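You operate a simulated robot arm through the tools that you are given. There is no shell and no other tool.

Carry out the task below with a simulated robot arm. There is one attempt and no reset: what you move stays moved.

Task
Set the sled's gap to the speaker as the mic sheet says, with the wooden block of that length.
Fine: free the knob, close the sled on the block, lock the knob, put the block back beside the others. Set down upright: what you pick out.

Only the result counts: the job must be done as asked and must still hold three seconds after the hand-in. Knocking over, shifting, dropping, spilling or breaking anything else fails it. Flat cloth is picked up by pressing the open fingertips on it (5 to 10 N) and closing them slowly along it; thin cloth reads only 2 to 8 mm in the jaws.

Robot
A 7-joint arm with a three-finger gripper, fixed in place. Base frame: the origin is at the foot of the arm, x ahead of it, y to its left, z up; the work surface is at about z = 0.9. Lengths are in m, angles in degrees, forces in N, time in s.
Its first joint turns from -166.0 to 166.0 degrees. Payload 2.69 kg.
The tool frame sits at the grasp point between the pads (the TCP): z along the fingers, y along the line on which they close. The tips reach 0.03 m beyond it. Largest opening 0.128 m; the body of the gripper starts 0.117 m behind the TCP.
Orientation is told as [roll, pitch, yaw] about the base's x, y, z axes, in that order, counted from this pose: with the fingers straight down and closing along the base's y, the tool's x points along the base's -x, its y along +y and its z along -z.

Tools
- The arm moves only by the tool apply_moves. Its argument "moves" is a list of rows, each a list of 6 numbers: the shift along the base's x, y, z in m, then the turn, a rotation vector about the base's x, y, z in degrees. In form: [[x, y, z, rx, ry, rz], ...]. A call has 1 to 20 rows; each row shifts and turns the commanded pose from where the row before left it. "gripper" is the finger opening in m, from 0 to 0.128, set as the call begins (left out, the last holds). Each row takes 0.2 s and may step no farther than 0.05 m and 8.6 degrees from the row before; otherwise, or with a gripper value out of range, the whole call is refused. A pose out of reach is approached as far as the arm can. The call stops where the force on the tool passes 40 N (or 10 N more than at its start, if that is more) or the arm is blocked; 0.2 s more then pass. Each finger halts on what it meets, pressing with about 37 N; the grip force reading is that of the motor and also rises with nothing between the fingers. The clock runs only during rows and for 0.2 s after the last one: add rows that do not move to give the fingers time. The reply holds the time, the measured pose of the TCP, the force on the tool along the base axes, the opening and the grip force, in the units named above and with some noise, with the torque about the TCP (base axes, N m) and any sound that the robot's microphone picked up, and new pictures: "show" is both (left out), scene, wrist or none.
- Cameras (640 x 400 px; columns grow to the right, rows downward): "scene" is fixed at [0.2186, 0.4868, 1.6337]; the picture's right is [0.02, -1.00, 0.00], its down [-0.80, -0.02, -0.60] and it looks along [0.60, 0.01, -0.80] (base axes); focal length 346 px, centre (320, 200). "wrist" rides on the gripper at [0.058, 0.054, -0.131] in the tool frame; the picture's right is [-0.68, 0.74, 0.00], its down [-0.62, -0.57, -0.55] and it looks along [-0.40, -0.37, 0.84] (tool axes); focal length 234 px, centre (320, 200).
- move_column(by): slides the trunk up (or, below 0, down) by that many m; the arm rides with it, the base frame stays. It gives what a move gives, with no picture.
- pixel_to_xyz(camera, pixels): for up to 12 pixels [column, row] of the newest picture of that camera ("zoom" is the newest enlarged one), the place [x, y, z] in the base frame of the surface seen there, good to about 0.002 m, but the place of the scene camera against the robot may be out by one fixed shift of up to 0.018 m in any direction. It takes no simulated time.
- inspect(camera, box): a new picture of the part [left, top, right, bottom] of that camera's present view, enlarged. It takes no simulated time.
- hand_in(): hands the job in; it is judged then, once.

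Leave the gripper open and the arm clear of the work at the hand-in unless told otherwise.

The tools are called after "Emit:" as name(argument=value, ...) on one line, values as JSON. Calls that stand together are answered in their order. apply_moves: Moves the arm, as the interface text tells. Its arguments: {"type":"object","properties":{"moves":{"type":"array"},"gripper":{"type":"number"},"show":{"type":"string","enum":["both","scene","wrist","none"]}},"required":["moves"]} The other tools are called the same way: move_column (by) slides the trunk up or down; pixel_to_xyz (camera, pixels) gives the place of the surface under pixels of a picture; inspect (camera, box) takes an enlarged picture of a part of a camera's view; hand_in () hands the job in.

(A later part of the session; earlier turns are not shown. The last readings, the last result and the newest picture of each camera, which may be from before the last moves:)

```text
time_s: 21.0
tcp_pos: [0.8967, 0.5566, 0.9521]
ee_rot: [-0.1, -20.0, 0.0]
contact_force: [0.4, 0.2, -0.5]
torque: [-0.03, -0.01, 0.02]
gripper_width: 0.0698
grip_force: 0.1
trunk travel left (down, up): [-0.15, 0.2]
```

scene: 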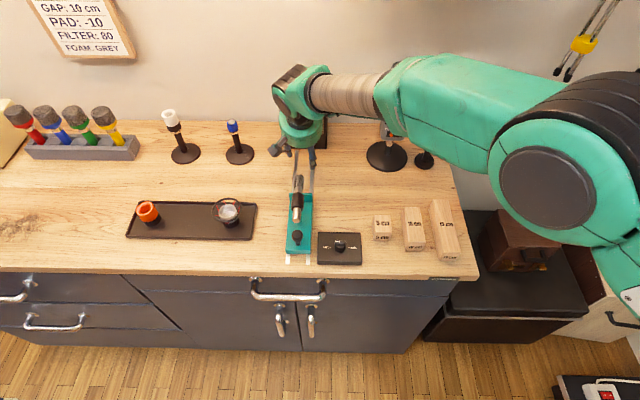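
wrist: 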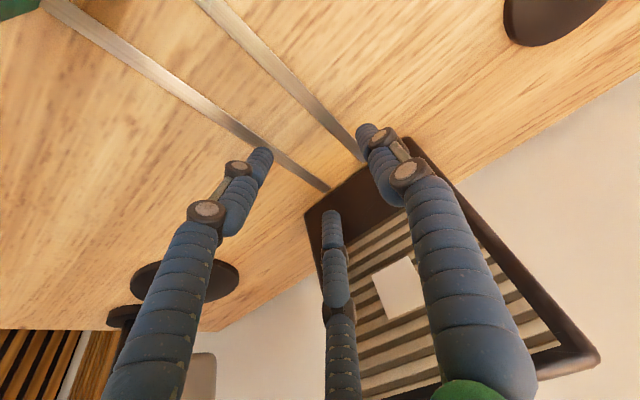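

The reach works with a 20° tilt. Back up and over to the block, same tilt, stopping above it.

Emit:
apply_moves(moves=[[0, 0, 0.04, 0, 0, 0], [0, 0, 0.04, 0, 0, 0], [0, 0, 0.04, 0, 0, 0], [0, 0, 0.04, 0, 0, 0], [0, 0, 0.04, 0, 0, 0], [-0.046, 0, 0, 0, 0, 0], [-0.046, 0, 0, 0, 0, 0], [-0.046, 0, 0, 0, 0, 0], [-0.046, 0, 0, 0, 0, 0], [-0.046, 0, 0, 0, 0, 0], [0, -0.045, 0, 0, 0, 0], [0, -0.045, 0, 0, 0, 0], [0, -0.045, 0, 0, 0, 0], [0, -0.045, 0, 0, 0, 0], [0, -0.045, 0, 0, 0, 0], [0, -0.047, 0, 0, 0, 0], [0, 0, -0.05, 0, 0, 0], [0, 0, -0.05, 0, 0, 0], [0, 0, -0.045, 0, 0, 0], [0, 0, 0, 0, 0, 0]])

Emit:
inspect(camera="wrist", box=[220, 60, 420, 260])

Emit:
inspect(camera="scene", box=[350, 170, 480, 275])

```text
time_s: 25.2
tcp_pos: [0.6642, 0.2858, 1.0051]
ee_rot: [0.1, -20.0, 0.1]
contact_force: [0.0, -0.3, 0.2]
torque: [-0.01, 0.01, 0.0]
gripper_width: 0.0702
grip_force: 0.1
trunk travel left (down, up): [-0.15, 0.2]
```

scene: 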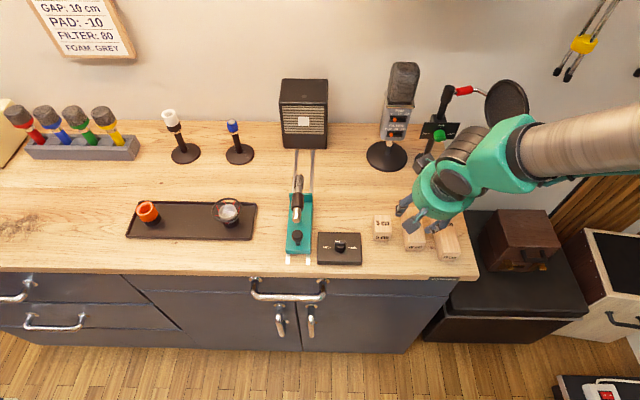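
wrist: 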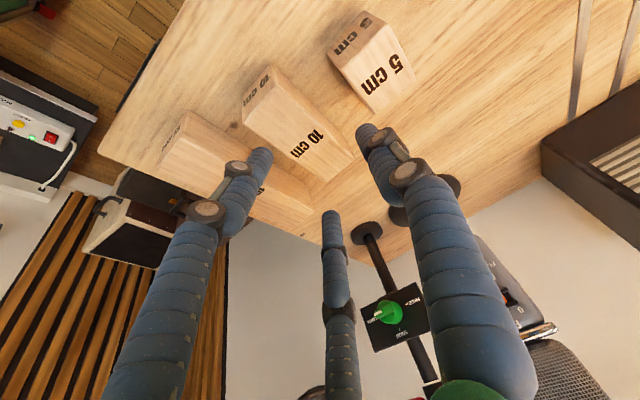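

```text
2.00 times, centred on (320, 160) of wrist
```

zoom: 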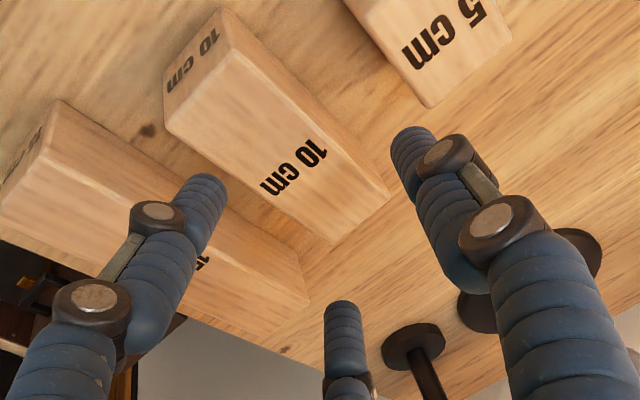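

```text
3.81 times, centred on (415, 222) of scene
```

zoom: 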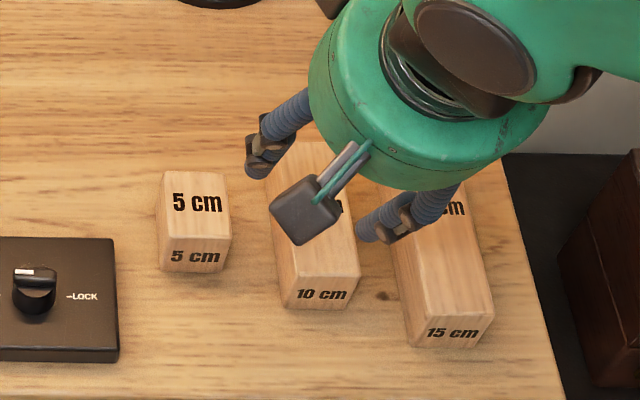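

The block sits between the fingers. I'll lower slowly and watch the force.

Emit:
apply_moves(moves=[[0, 0, -0.02, 0, 0, 0], [0, 0, -0.015, 0, 0, 0], [0, 0, -0.01, 0, 0, 0], [0, 0, 0, 0, 0, 0]])

Emit:
inspect(camera="wrist", box=[220, 60, 420, 260])

```text
time_s: 26.2
tcp_pos: [0.6663, 0.2852, 0.9622]
ee_rot: [0.0, -20.1, 0.0]
contact_force: [0.2, -0.1, 0.0]
torque: [-0.01, 0.04, 0.02]
gripper_width: 0.0701
grip_force: 0.0
trunk travel left (down, up): [-0.15, 0.2]
```

scene: 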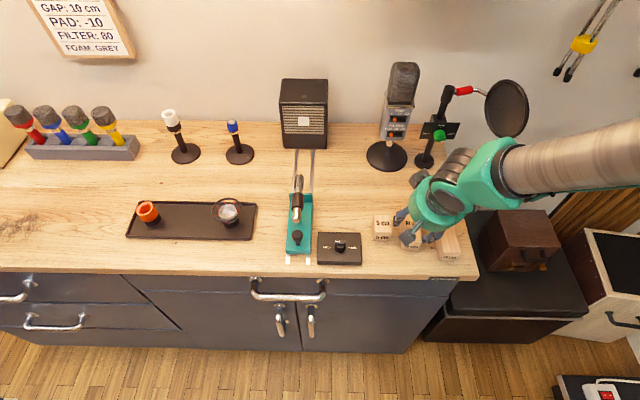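
wrist: 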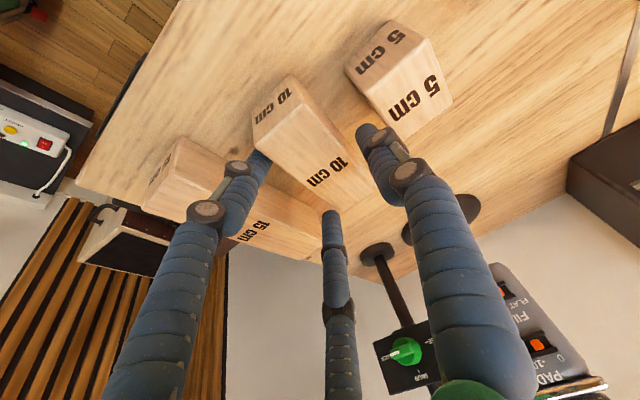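

```text
2.00 times, centred on (320, 160) of wrist
```

zoom: 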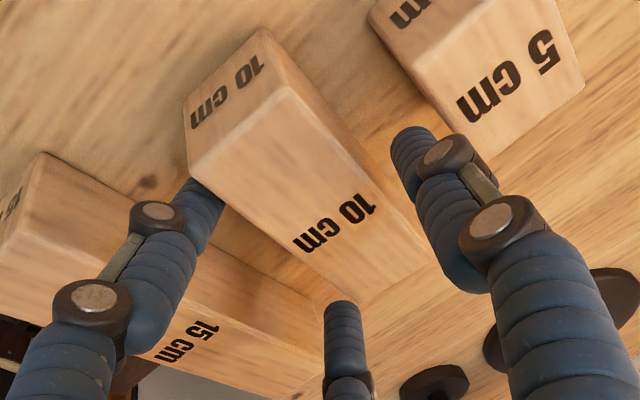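

The tips are now 11 mm below the block's top with no contact. I'll go 18 mm further, then close.

Emit:
apply_moves(moves=[[0, 0, -0.01, 0, 0, 0], [0, 0, -0.008, 0, 0, 0], [0, 0, 0, 0, 0, 0]], gripper=0.07, show="none")

Emit:
apply_moves(moves=[[0, 0, 0, 0, 0, 0], [0, 0, 0, 0, 0, 0], [0, 0, 0, 0, 0, 0]], gripper=0.02)

```text
time_s: 27.0
tcp_pos: [0.6654, 0.2808, 0.9445]
ee_rot: [0.0, -20.1, 0.0]
contact_force: [0.4, 0.8, 0.0]
torque: [-0.03, 0.04, 0.01]
gripper_width: 0.07
grip_force: 0.1
trunk travel left (down, up): [-0.15, 0.2]
```

```text
time_s: 27.8
tcp_pos: [0.6651, 0.2829, 0.9447]
ee_rot: [0.0, -20.0, 0.0]
contact_force: [-0.5, 0.5, 2.1]
torque: [0.1, -0.08, 0.06]
gripper_width: 0.0565
grip_force: 36.9
trunk travel left (down, up): [-0.15, 0.2]
```

scene: 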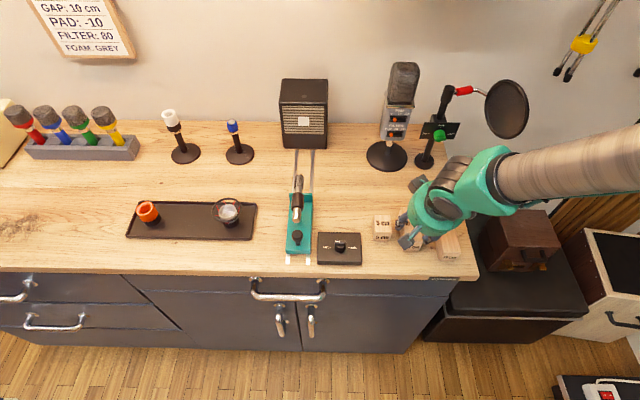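
wrist: 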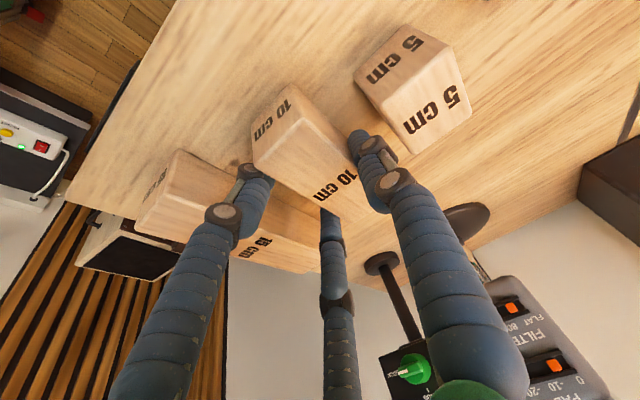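

The grip closed to 56 mm reading with 37 N, wider than the measured 40 mm, so I'll check how it is held before lifting.

Emit:
inspect(camera="wrist", box=[220, 60, 420, 260])

Emit:
inspect(camera="scene", box=[370, 190, 480, 275])

Emit:
pixel_to_xyz(camera="wrist", pixels=[[297, 117], [260, 155], [335, 150], [318, 190], [296, 155], [330, 185], [345, 145], [300, 130], [265, 165], [360, 140], [245, 185], [325, 215]])

```text
2.00 times, centred on (320, 160) of wrist
```

zoom: 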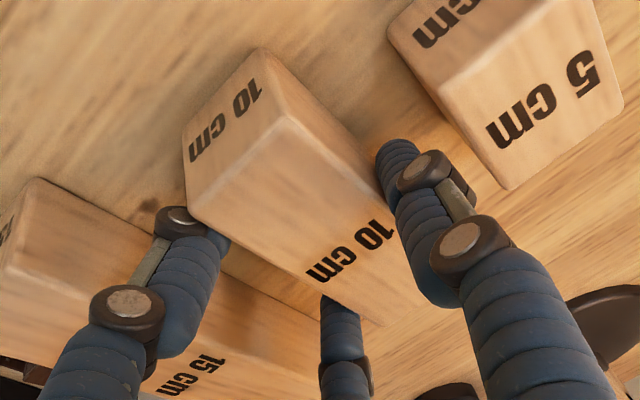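

```text
4.71 times, centred on (425, 232) of scene
```

zoom: 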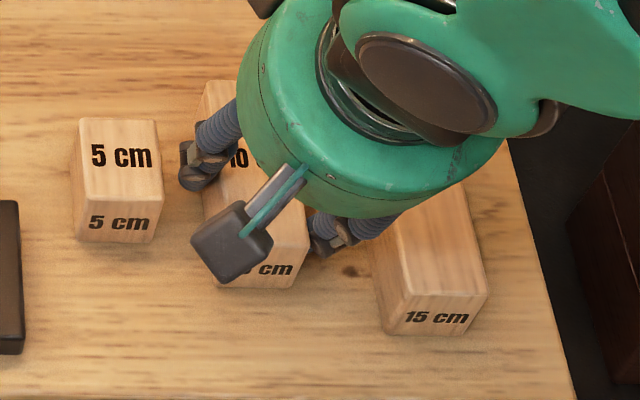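

```text
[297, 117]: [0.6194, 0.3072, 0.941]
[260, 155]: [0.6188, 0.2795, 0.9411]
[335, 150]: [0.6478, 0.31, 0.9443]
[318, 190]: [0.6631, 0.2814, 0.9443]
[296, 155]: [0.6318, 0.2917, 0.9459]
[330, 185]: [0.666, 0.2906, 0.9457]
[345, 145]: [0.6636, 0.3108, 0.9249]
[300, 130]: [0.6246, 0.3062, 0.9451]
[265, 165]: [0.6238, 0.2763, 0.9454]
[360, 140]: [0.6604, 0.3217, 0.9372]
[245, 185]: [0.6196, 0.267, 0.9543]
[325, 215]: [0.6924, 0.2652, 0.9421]
```

This is really a three-finger grip: one finger on the left side and two on the right, holding the 40 mm block securely and centred about 7 mm to the +y side of the TCP. I'll lift a little and check that the block comes up level.

Emit:
apply_moves(moves=[[0, 0, 0.01, 0, 0, 0], [0, 0, 0.02, 0, 0, 0], [0, 0, 0.02, 0, 0, 0], [0, 0, 0, 0, 0, 0]])

Emit:
inspect(camera="scene", box=[350, 170, 480, 275])

```text
time_s: 28.8
tcp_pos: [0.6645, 0.2821, 0.9953]
ee_rot: [0.0, -20.0, -0.1]
contact_force: [0.4, 0.0, -1.0]
torque: [0.0, 0.0, 0.0]
gripper_width: 0.057
grip_force: 36.6
trunk travel left (down, up): [-0.15, 0.2]
```

scene: 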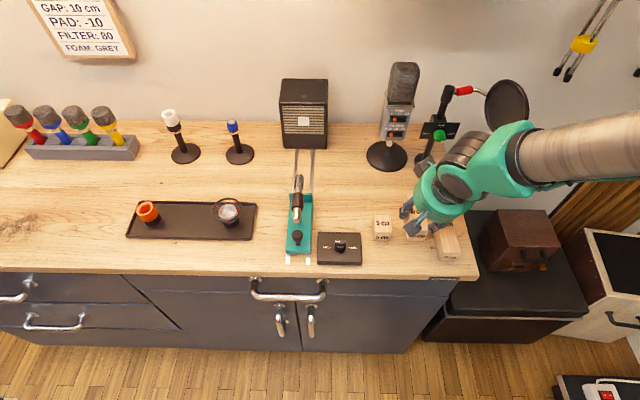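
wrist: 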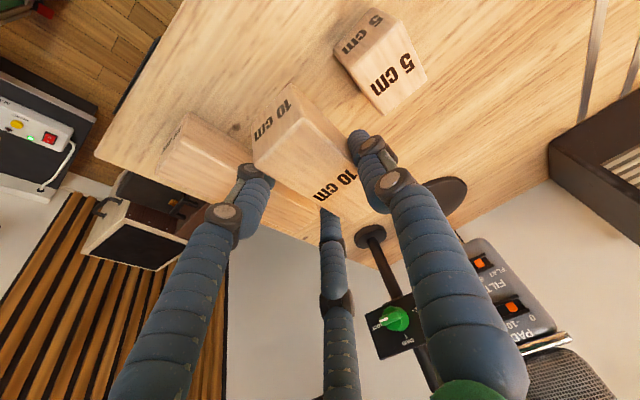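

```text
3.81 times, centred on (415, 222) of scene
```

zoom: 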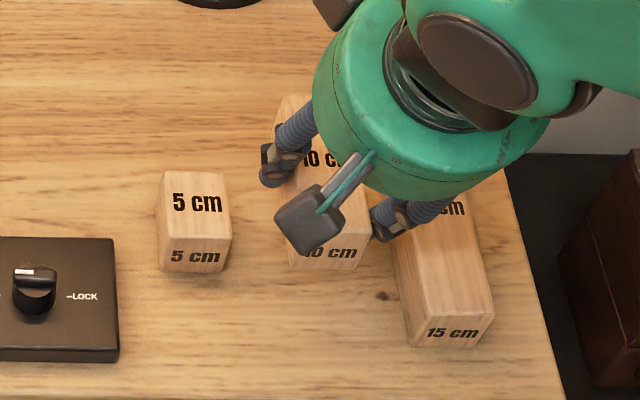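

The block is up and level. I'll carry it high and along +y, then +x, to above the gap.

Emit:
apply_moves(moves=[[0, 0, 0.04, 0, 0, 0], [0, 0, 0.04, 0, 0, 0], [0, 0, 0.04, 0, 0, 0], [0, 0, 0.035, 0, 0, 0], [0, 0.045, 0, 0, 0, 0], [0, 0.045, 0, 0, 0, 0], [0, 0.045, 0, 0, 0, 0], [0, 0.045, 0, 0, 0, 0], [0, 0.045, 0, 0, 0, 0], [0, 0.0425, 0, 0, 0, 0], [0.04, 0, 0, 0, 0, 0], [0.04, 0, 0, 0, 0, 0], [0.04, 0, 0, 0, 0, 0], [0.04, 0, 0, 0, 0, 0], [0.04, 0, 0, 0, 0, 0], [0.03, 0, 0, 0, 0, 0], [0, 0, -0.05, 0, 0, 0], [0, 0, -0.05, 0, 0, 0], [0, 0, 0, 0, 0, 0]])

Emit:
inspect(camera="wrist", box=[220, 60, 420, 260])

Emit:
inspect(camera="scene", box=[240, 70, 370, 200])

```text
time_s: 32.8
tcp_pos: [0.8978, 0.5533, 1.0474]
ee_rot: [0.0, -20.1, 0.0]
contact_force: [-0.1, -0.1, -1.4]
torque: [-0.06, 0.06, 0.0]
gripper_width: 0.057
grip_force: 36.6
trunk travel left (down, up): [-0.15, 0.2]
```

scene: 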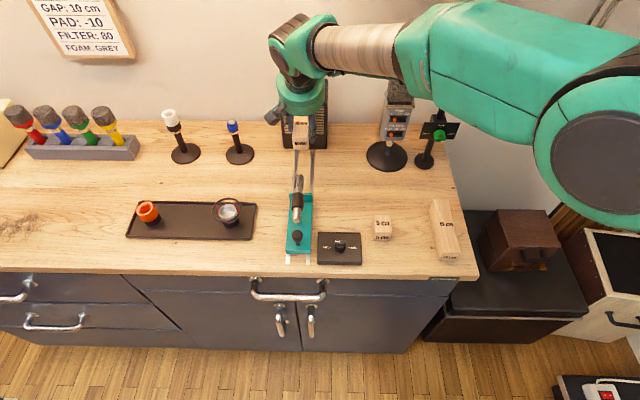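
wrist: 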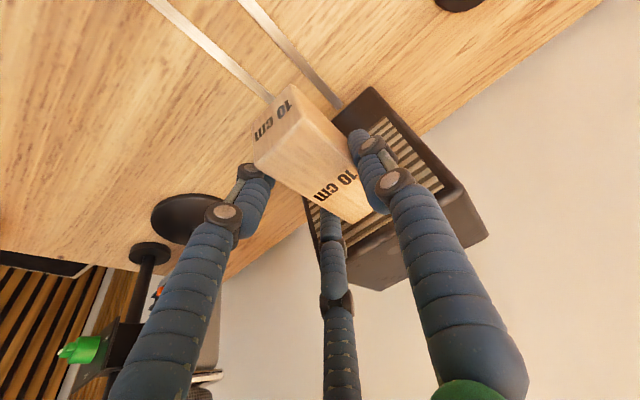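

```text
2.00 times, centred on (320, 160) of wrist
```

zoom: 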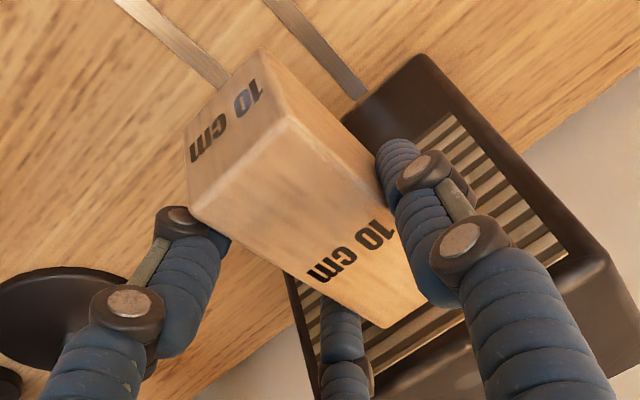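

```text
3.08 times, centred on (305, 135) of scene
```

zoom: 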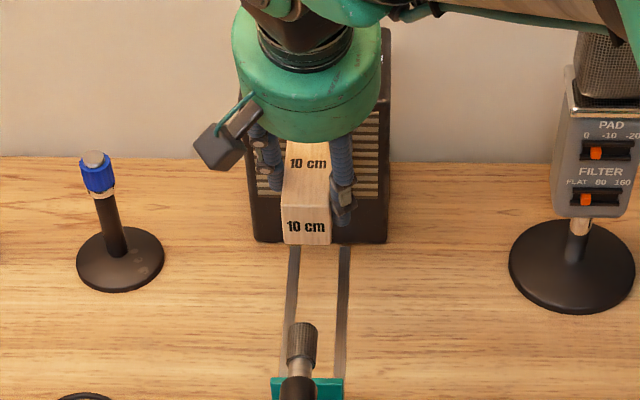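

Emit:
pixel_to_xyz(camera="wrist", pixels=[[293, 92], [258, 150], [299, 125], [270, 160], [300, 122], [253, 144], [330, 130], [280, 168], [290, 150], [345, 220], [335, 105], [275, 98]])

```text
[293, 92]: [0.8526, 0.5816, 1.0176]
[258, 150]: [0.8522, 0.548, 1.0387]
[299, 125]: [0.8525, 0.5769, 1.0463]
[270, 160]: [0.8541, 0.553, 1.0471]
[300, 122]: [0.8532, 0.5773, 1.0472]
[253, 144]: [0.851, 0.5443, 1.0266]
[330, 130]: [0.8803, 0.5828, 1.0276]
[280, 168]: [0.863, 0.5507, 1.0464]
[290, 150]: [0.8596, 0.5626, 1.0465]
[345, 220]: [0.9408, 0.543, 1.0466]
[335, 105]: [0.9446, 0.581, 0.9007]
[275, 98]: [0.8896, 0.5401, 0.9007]
```

The block's near face is at x 0.852 and the far face about 0.952, too close to the speaker at 0.954, and its y centre is 0.562 against about 0.559 for the sled. I'll shift by -7 mm x and -3 mm y, then lower nearly to the table.

Emit:
apply_moves(moves=[[-0.007, -0.003, 0, 0, 0, 0], [0, 0, -0.03, 0, 0, 0], [0, 0, -0.03, 0, 0, 0], [0, 0, -0.025, 0, 0, 0], [0, 0, -0.01, 0, 0, 0], [0, 0, 0, 0, 0, 0]])

Emit:
pixel_to_xyz(camera="wrist", pixels=[[293, 92], [258, 150], [299, 125], [270, 160], [290, 150], [345, 220]])

```text
time_s: 34.2
tcp_pos: [0.8889, 0.5478, 0.9548]
ee_rot: [0.0, -20.0, 0.0]
contact_force: [0.1, -0.2, -0.3]
torque: [-0.03, 0.01, 0.02]
gripper_width: 0.0568
grip_force: 36.9
trunk travel left (down, up): [-0.15, 0.2]
```

scene: 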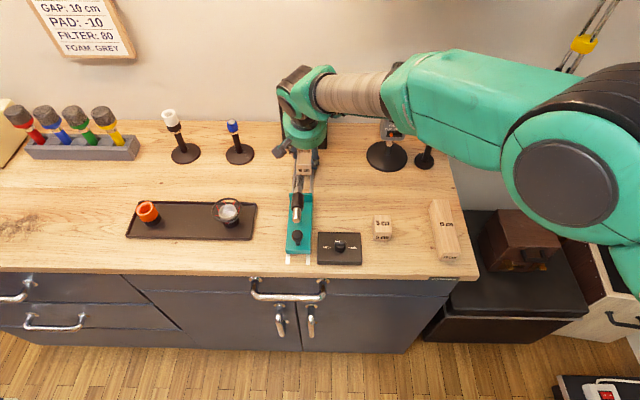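
wrist: 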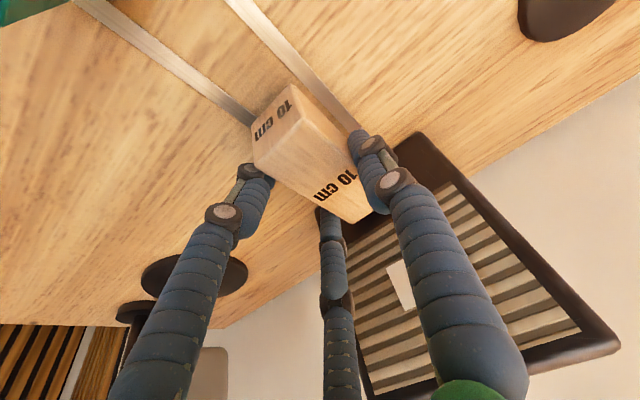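

```text
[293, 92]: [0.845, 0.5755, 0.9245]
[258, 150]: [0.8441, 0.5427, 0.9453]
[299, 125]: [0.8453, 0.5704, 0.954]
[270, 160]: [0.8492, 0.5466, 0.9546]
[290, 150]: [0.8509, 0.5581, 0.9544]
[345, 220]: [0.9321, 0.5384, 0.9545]
```

The block now spans x 0.8445–0.9445 with y centre about 0.557, and its bottom is roughly 9 mm above the table. I'll lower gently to contact.

Emit:
apply_moves(moves=[[0, 0.001, -0.004, 0, 0, 0], [0, 0, -0.003, 0, 0, 0], [0, 0, -0.001, 0, 0, 0], [0, 0, 0, 0, 0, 0]], show="none")

```text
time_s: 35.2
tcp_pos: [0.8894, 0.5484, 0.9471]
ee_rot: [0.0, -20.0, 0.0]
contact_force: [0.4, 0.3, -1.1]
torque: [-0.02, 0.01, -0.02]
gripper_width: 0.0567
grip_force: 37.0
trunk travel left (down, up): [-0.15, 0.2]
```

Emit:
apply_moves(moves=[[0, 0, -0.001, 0, 0, 0], [0, 0, -0.0005, 0, 0, 0], [0, 0, 0, 0, 0, 0]])

Emit:
pixel_to_xyz(camera="wrist", pixels=[[299, 125], [270, 160], [290, 150], [345, 220]])

```text
time_s: 36.0
tcp_pos: [0.8889, 0.5489, 0.9454]
ee_rot: [0.0, -20.0, 0.0]
contact_force: [-0.4, 0.4, -1.6]
torque: [0.02, 0.03, -0.04]
gripper_width: 0.0567
grip_force: 37.0
trunk travel left (down, up): [-0.15, 0.2]
```

scene: 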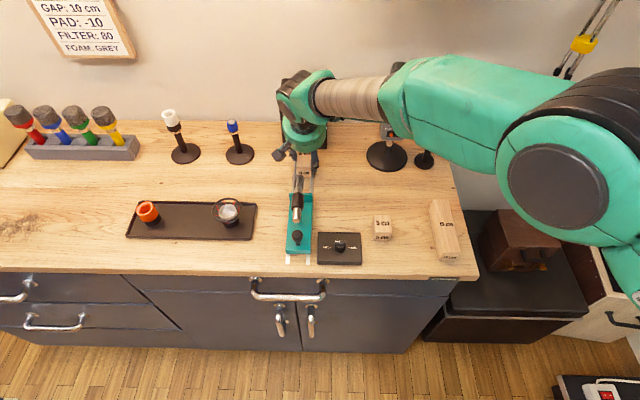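
wrist: 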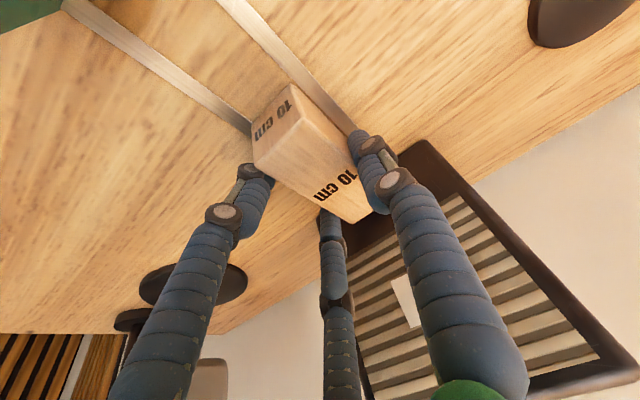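

```text
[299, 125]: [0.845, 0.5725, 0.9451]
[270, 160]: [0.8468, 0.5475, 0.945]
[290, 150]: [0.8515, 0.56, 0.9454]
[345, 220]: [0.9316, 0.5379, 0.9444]
```

The block's top is at 0.945, so it rests on the table. I'll open to 0.07 and rise straight up along the tilted fingers.

Emit:
apply_moves(moves=[[0, 0, 0, 0, 0, 0], [0, 0, 0, 0, 0, 0], [-0.004, 0, 0.011, 0, 0, 0], [-0.0075, 0, 0.02, 0, 0, 0], [-0.015, 0, 0.04, 0, 0, 0], [-0.015, 0, 0.04, 0, 0, 0], [-0.015, 0, 0.04, 0, 0, 0], [0, 0, 0.04, 0, 0, 0]], gripper=0.07)

Emit:
inspect(camera="wrist", box=[220, 20, 420, 220])

Emit:
inspect(camera="scene", box=[240, 100, 370, 260])

```text
time_s: 37.8
tcp_pos: [0.8313, 0.5473, 1.1335]
ee_rot: [0.0, -20.1, 0.0]
contact_force: [-1.0, -0.5, 0.8]
torque: [-0.04, 0.0, 0.01]
gripper_width: 0.0699
grip_force: 0.1
trunk travel left (down, up): [-0.15, 0.2]
```

scene: 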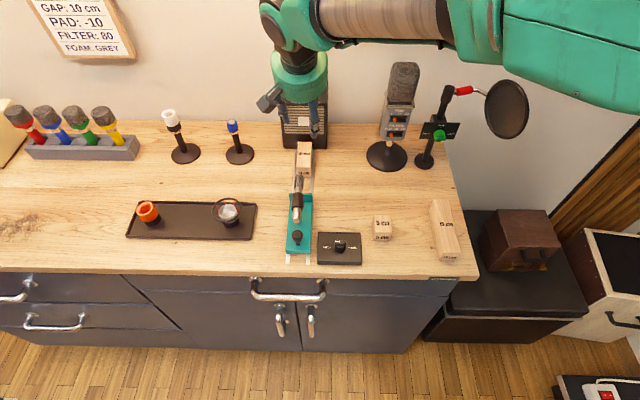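
wrist: 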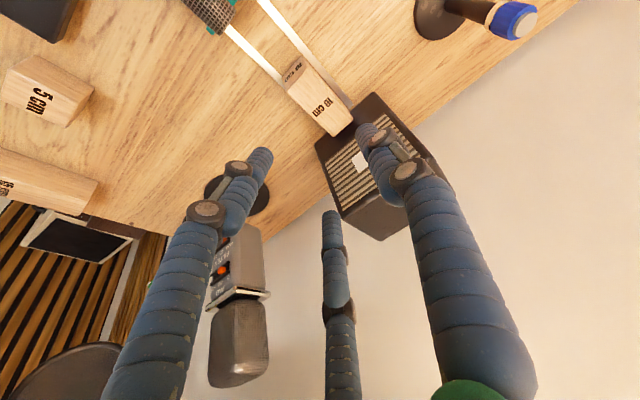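

```text
2.00 times, centred on (320, 120) of wrist
```

zoom: 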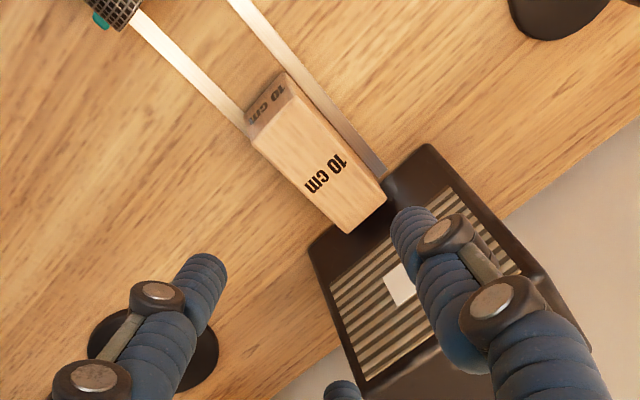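

```text
2.50 times, centred on (305, 180) of scene
```

zoom: 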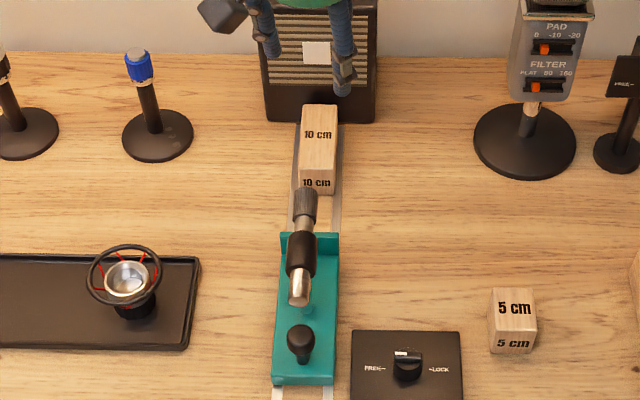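

The block sits straight on the rails in front of the speaker. Next I go behind the sled (rear face x about 0.604), upright with closed fingers, to push it forward. I'll first go back at height and straighten the tool.

Emit:
apply_moves(moves=[[0, 0.002, 0.02, 0, 7, 0], [-0.04, 0.002, 0, 0, 7, 0], [-0.045, 0.002, 0, 0, 6, 0], [-0.045, 0.002, 0, 0, 0, 0], [-0.045, 0.002, 0, 0, 0, 0], [-0.045, 0.001, 0, 0, 0, 0], [-0.045, 0, 0, 0, 0, 0], [-0.006, 0, 0, 0, 0, 0], [0, 0, -0.045, 0, 0, 0], [0, 0, -0.045, 0, 0, 0], [0, 0, -0.04, 0, 0, 0], [0, 0, 0, 0, 0, 0]], gripper=0.01)

Emit:
inspect(camera="wrist", box=[250, 30, 450, 230])

Emit:
inspect(camera="scene", box=[240, 150, 370, 280])

```text
time_s: 40.4
tcp_pos: [0.5617, 0.5608, 1.0285]
ee_rot: [0.0, 0.0, 0.1]
contact_force: [0.0, -0.4, 0.9]
torque: [0.0, 0.01, 0.0]
gripper_width: 0.0102
grip_force: 0.0
trunk travel left (down, up): [-0.15, 0.2]
```

scene: 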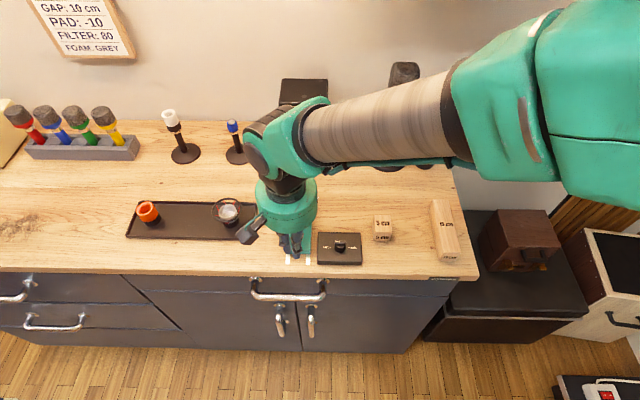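
wrist: 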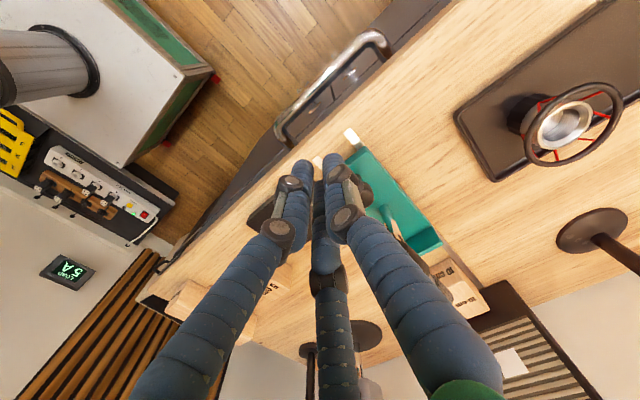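

```text
2.00 times, centred on (350, 130) of wrist
```

zoom: 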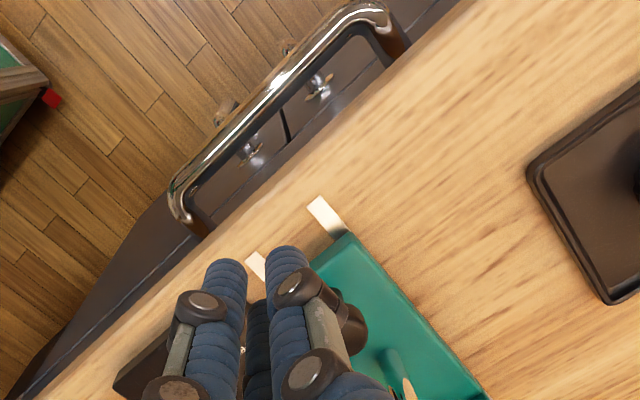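

```text
3.08 times, centred on (305, 215) of scene
```

zoom: 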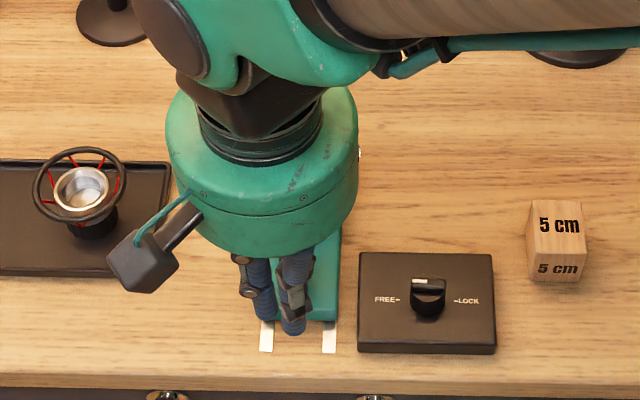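

The fingers are behind the sled. I'll lower to tip height about 0.908, just above the table.

Emit:
apply_moves(moves=[[-0.003, 0, -0.03, 0, 0, 0], [0, 0, -0.03, 0, 0, 0], [0, 0, -0.02, 0, 0, 0], [0, 0, -0.01, 0, 0, 0], [0, 0, 0, 0, 0, 0]])

Emit:
inspect(camera="scene", box=[240, 150, 370, 280])

```text
time_s: 41.6
tcp_pos: [0.5594, 0.5605, 0.9365]
ee_rot: [0.1, 0.0, 0.1]
contact_force: [0.0, 0.7, 0.1]
torque: [0.01, -0.01, -0.03]
gripper_width: 0.01
grip_force: 0.0
trunk travel left (down, up): [-0.15, 0.2]
```

scene: 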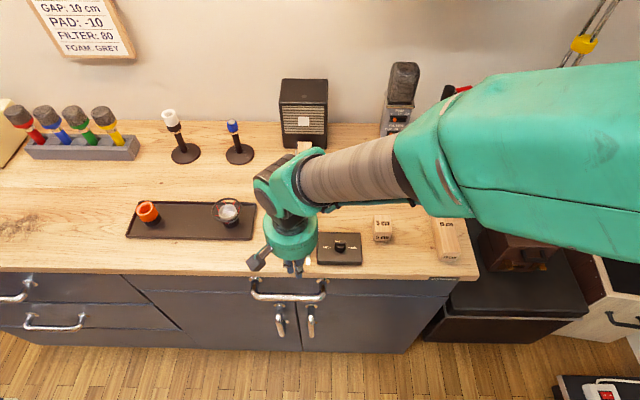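
wrist: 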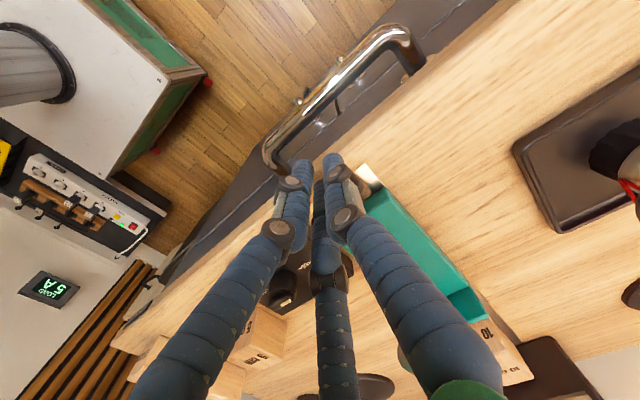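

```text
3.08 times, centred on (305, 215) of scene
```

zoom: 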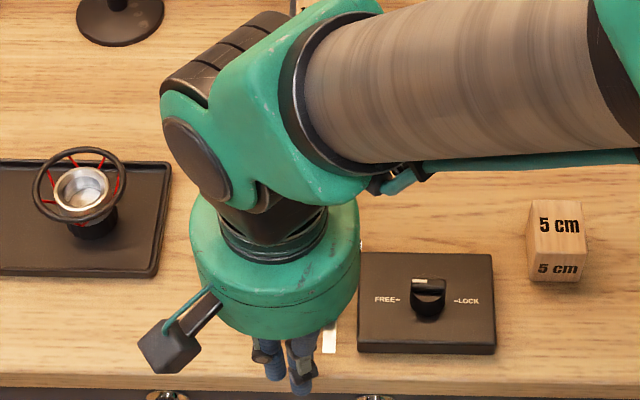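

There is clearance behind the sled. I'll push forward slowly, 5 mm per row, 75 mm first.

Emit:
apply_moves(moves=[[0.005, 0, 0, 0, 0, 0], [0.005, 0, 0, 0, 0, 0], [0.005, 0, 0, 0, 0, 0], [0.005, 0, 0, 0, 0, 0], [0.005, 0, 0, 0, 0, 0], [0.005, 0, 0, 0, 0, 0], [0.005, 0, 0, 0, 0, 0], [0.005, 0, 0, 0, 0, 0], [0.005, 0, 0, 0, 0, 0], [0.005, 0, 0, 0, 0, 0]])

Emit:
inspect(camera="scene", box=[240, 130, 370, 280])

```text
time_s: 43.8
tcp_pos: [0.6079, 0.5611, 0.9368]
ee_rot: [0.1, 0.1, 0.1]
contact_force: [-1.2, 0.1, 0.4]
torque: [0.0, 0.01, -0.02]
gripper_width: 0.01
grip_force: 0.1
trunk travel left (down, up): [-0.15, 0.2]
```

scene: 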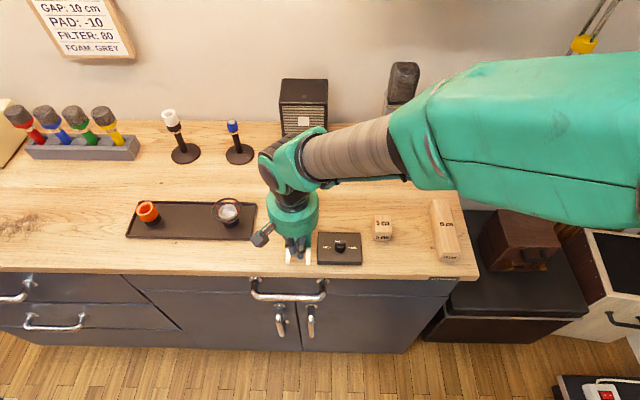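
wrist: 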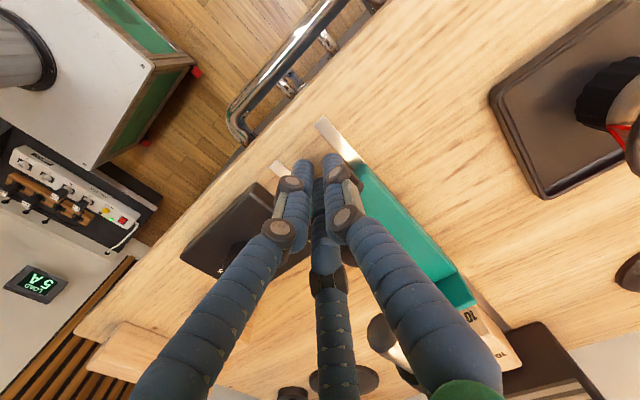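

```text
2.67 times, centred on (305, 205) of scene
```

zoom: 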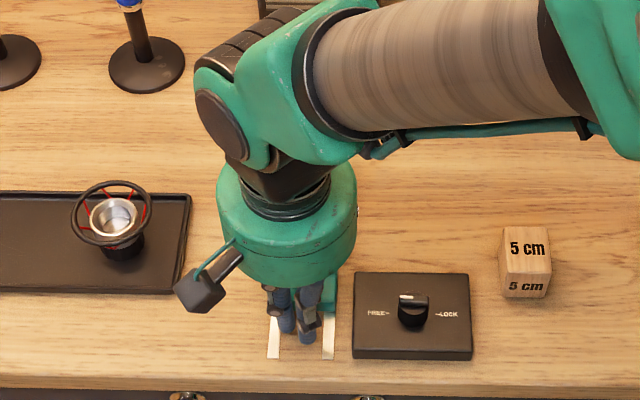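

The force is about 1 N and the rails now show more length behind the sled, so it is sliding. I'll check the lip position.

Emit:
pixel_to_xyz(camera="wrist", pixels=[[355, 175], [385, 195], [445, 278], [460, 290], [468, 312], [480, 312], [450, 300], [365, 170]])

Emit:
inspect(camera="wrist", box=[340, 150, 560, 400])

```text
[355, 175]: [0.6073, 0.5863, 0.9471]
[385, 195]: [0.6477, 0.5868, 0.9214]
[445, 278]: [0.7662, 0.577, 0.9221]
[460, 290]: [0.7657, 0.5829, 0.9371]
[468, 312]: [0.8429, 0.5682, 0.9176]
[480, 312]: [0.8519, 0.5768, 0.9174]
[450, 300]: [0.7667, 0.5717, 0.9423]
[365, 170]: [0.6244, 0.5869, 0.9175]
```

```text
1.60 times, centred on (450, 275) of wrist
```

zoom: 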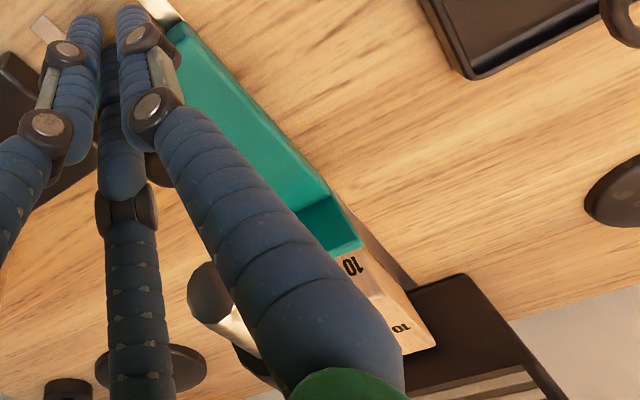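

The lip's rear face is at x 0.766, so the sled has moved about 24 mm. I'll push another 60 mm.

Emit:
apply_moves(moves=[[0.005, 0, 0, 0, 0, 0], [0.005, 0, 0, 0, 0, 0], [0.005, 0, 0, 0, 0, 0], [0.005, 0, 0, 0, 0, 0], [0.005, 0, 0, 0, 0, 0], [0.005, 0, 0, 0, 0, 0], [0.005, 0, 0, 0, 0, 0], [0.005, 0, 0, 0, 0, 0], [0.005, 0, 0, 0, 0, 0], [0.005, 0, 0, 0, 0, 0], [0.005, 0, 0, 0, 0, 0], [0.005, 0, 0, 0, 0, 0], [0, 0, 0, 0, 0, 0]])

Emit:
inspect(camera="wrist", box=[340, 150, 560, 400])

Emit:
pixel_to_xyz(camera="wrist", pixels=[[445, 278], [460, 290], [468, 312], [480, 312], [470, 300], [475, 320]])

```text
time_s: 46.6
tcp_pos: [0.6677, 0.5582, 0.9374]
ee_rot: [0.0, 0.0, 0.1]
contact_force: [-1.3, 1.0, 1.2]
torque: [0.04, 0.02, -0.03]
gripper_width: 0.0105
grip_force: 0.1
trunk travel left (down, up): [-0.15, 0.2]
```

scene: 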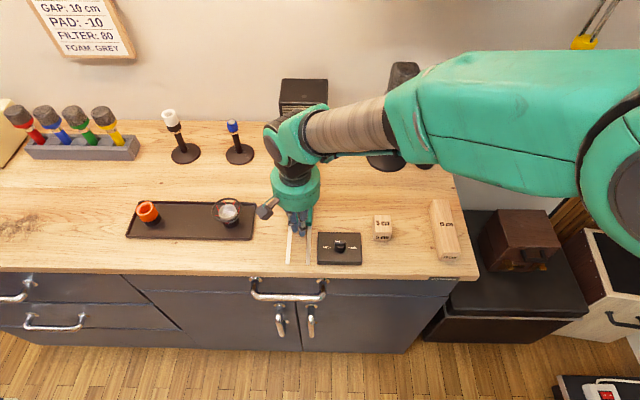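
wrist: 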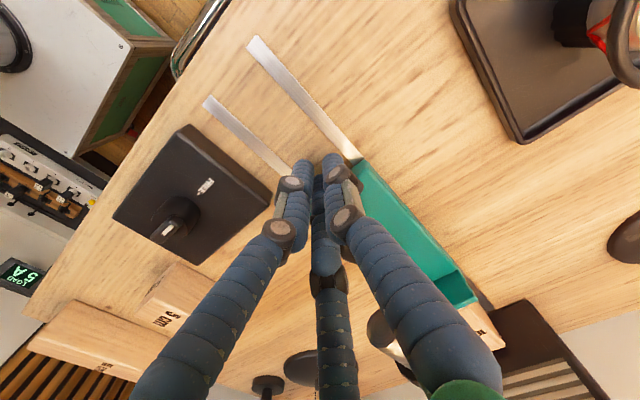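

```text
1.60 times, centred on (450, 275) of wrist
```

zoom: 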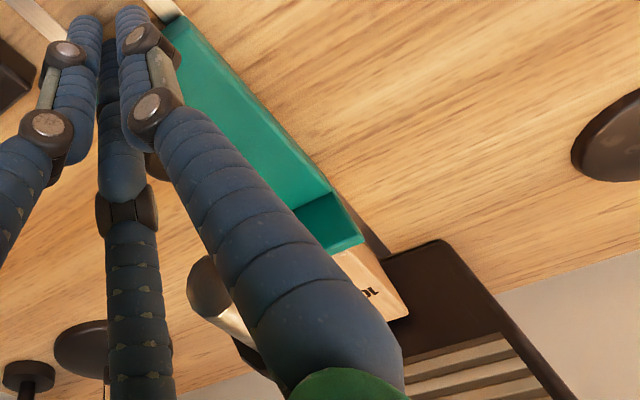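

```text
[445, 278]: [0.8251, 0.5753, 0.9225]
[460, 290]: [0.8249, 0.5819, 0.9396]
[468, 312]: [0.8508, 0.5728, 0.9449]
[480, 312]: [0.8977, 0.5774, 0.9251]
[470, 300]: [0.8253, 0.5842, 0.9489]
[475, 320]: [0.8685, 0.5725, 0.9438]
```

The lip rear is at 0.825, nearly at the block. I'll continue in 2 mm steps.

Emit:
apply_moves(moves=[[0.002, 0, 0, 0, 0, 0], [0.002, 0, 0, 0, 0, 0], [0.002, 0, 0, 0, 0, 0], [0.002, 0, 0, 0, 0, 0], [0.002, 0, 0, 0, 0, 0], [0.002, 0, 0, 0, 0, 0], [0.002, 0, 0, 0, 0, 0], [0, 0, 0, 0, 0, 0]])

Emit:
inspect(camera="wrist", box=[400, 230, 560, 400])

Emit:
pixel_to_xyz(camera="wrist", pixels=[[445, 278], [460, 290], [468, 312], [470, 300], [475, 320], [490, 335]])

```text
time_s: 48.4
tcp_pos: [0.6822, 0.5604, 0.9382]
ee_rot: [0.0, 0.0, 0.0]
contact_force: [-0.4, 0.3, -0.6]
torque: [-0.01, 0.02, 0.01]
gripper_width: 0.0106
grip_force: 0.0
trunk travel left (down, up): [-0.15, 0.2]
```

scene: 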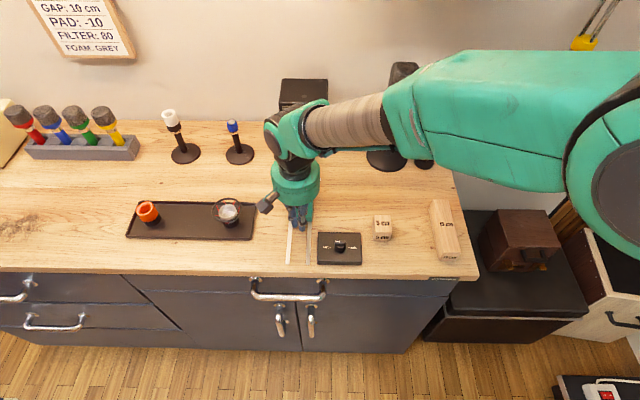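
wrist: 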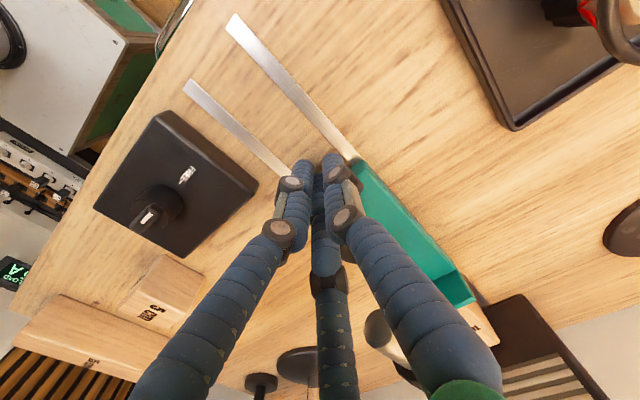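

```text
2.35 times, centred on (480, 315) of wrist
```

zoom: 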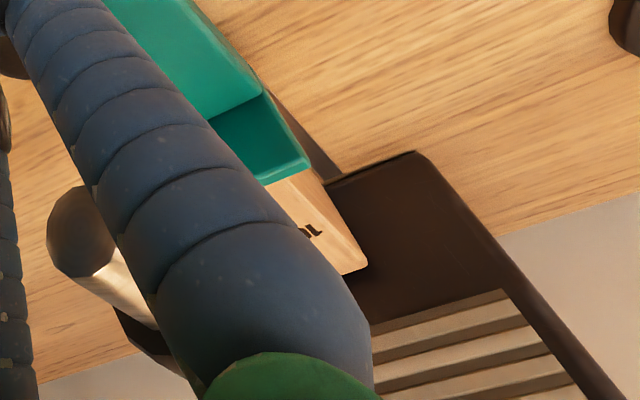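

```text
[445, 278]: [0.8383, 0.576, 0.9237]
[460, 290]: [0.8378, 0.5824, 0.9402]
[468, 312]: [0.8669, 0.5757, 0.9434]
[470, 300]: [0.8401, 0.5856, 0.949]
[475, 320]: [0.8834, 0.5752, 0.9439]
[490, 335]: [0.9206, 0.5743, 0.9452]
```

The lip is about touching the block. I'll go in 1 mm steps and watch the force.

Emit:
apply_moves(moves=[[0.0015, 0, 0, 0, 0, 0], [0.0015, 0, 0, 0, 0, 0], [0.0015, 0, 0, 0, 0, 0], [0.0015, 0, 0, 0, 0, 0], [0, 0, 0, 0, 0, 0]])

Emit:
inspect(camera="wrist", box=[400, 230, 560, 400])

Emit:
pixel_to_xyz(camera="wrist", pixels=[[445, 278], [460, 290], [490, 335], [485, 342]])

```text
time_s: 49.6
tcp_pos: [0.6882, 0.5603, 0.9367]
ee_rot: [0.0, 0.1, 0.0]
contact_force: [-1.2, -0.9, -0.2]
torque: [0.03, -0.01, -0.01]
gripper_width: 0.0108
grip_force: 0.0
trunk travel left (down, up): [-0.15, 0.2]
```

scene: 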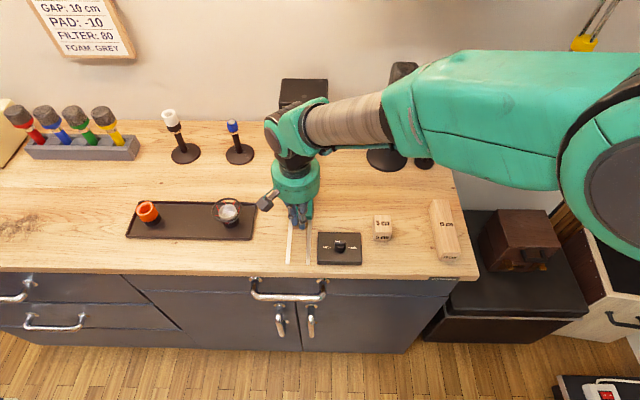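
wrist: 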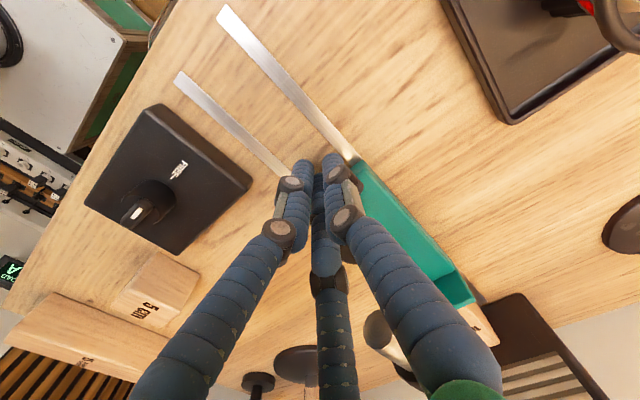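

```text
2.35 times, centred on (480, 315) of wrist
```

zoom: 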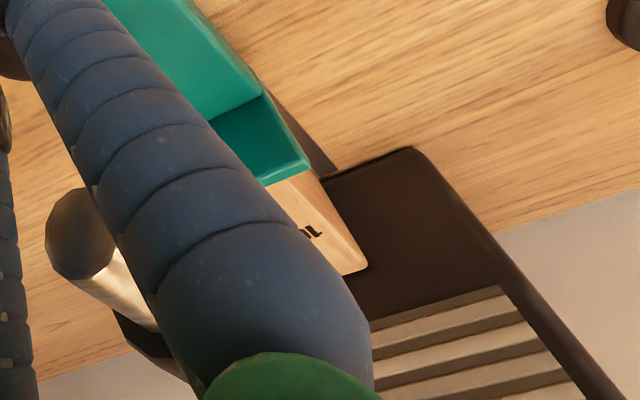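

```text
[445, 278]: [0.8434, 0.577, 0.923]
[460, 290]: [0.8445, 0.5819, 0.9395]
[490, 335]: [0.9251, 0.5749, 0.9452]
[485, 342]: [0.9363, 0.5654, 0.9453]
```

Emit:
apply_moves(moves=[[0.001, 0, 0, 0, 0, 0], [0.001, 0, 0, 0, 0, 0], [0.001, 0, 0, 0, 0, 0], [0, 0, 0, 0, 0, 0]], show="wrist")

Emit:
pixel_to_xyz(camera="wrist", pixels=[[445, 278], [460, 290], [490, 335], [485, 342], [489, 347], [500, 350]])

Emit:
inspect(camera="wrist", box=[430, 270, 540, 380])

```text
time_s: 50.6
tcp_pos: [0.6916, 0.5592, 0.9369]
ee_rot: [0.0, 0.0, 0.0]
contact_force: [-1.3, 0.5, -0.5]
torque: [-0.03, -0.01, -0.01]
gripper_width: 0.0105
grip_force: 0.1
trunk travel left (down, up): [-0.15, 0.2]
```

wrist: 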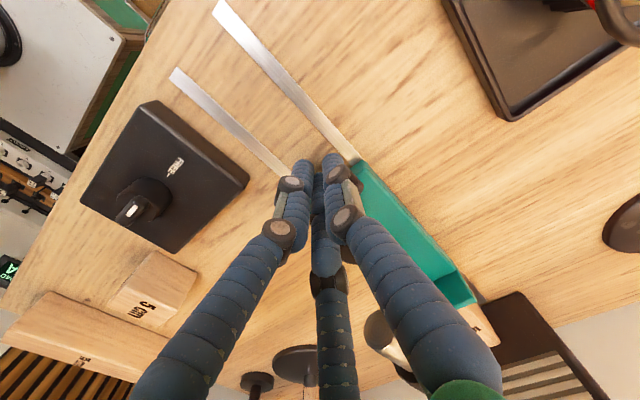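

```text
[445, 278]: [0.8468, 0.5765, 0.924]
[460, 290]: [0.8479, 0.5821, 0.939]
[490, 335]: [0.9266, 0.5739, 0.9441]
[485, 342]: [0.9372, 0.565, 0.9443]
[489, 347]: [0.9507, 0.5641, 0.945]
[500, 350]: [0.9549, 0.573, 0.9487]
```

```text
3.64 times, centred on (485, 325) of wrist
```

zoom: 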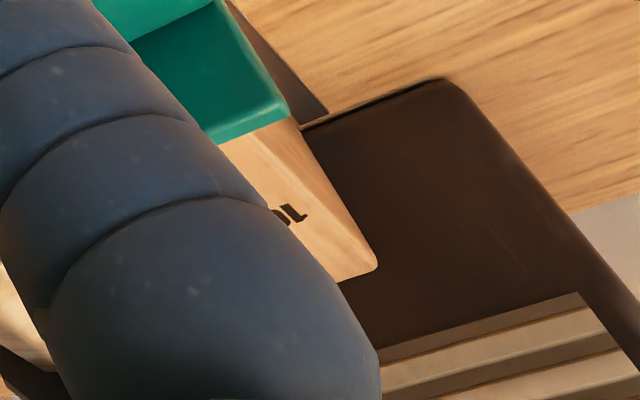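

The block's far end is at about 0.951, with the speaker at 0.954. I'll take a few more 1 mm steps until the force rises.

Emit:
apply_moves(moves=[[0.001, 0, 0, 0, 0, 0], [0.001, 0, 0, 0, 0, 0], [0, 0, 0, 0, 0, 0]], show="wrist")

Emit:
inspect(camera="wrist", box=[430, 270, 540, 380])

Emit:
pixel_to_xyz(camera="zoom", pixels=[[370, 262], [355, 262], [378, 262], [395, 262], [280, 110], [290, 130]])

```text
time_s: 51.4
tcp_pos: [0.6919, 0.5603, 0.9362]
ee_rot: [-0.1, 0.2, 0.0]
contact_force: [-21.0, 0.5, 1.8]
torque: [0.19, -0.21, -0.12]
gripper_width: 0.0104
grip_force: 0.0
trunk travel left (down, up): [-0.15, 0.2]
```

wrist: 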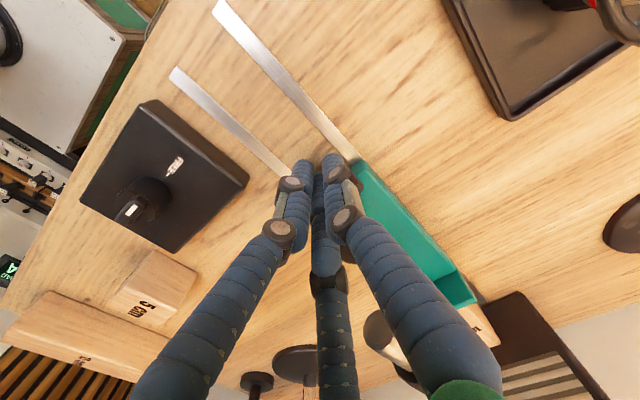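

```text
3.64 times, centred on (485, 325) of wrist
```

zoom: 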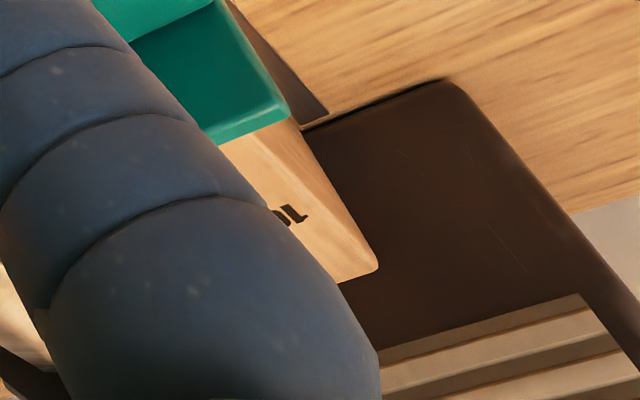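

```text
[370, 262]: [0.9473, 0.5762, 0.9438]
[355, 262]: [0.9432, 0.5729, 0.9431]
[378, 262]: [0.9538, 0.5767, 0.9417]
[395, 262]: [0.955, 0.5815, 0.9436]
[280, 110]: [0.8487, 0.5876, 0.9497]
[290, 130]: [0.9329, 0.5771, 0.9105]
```

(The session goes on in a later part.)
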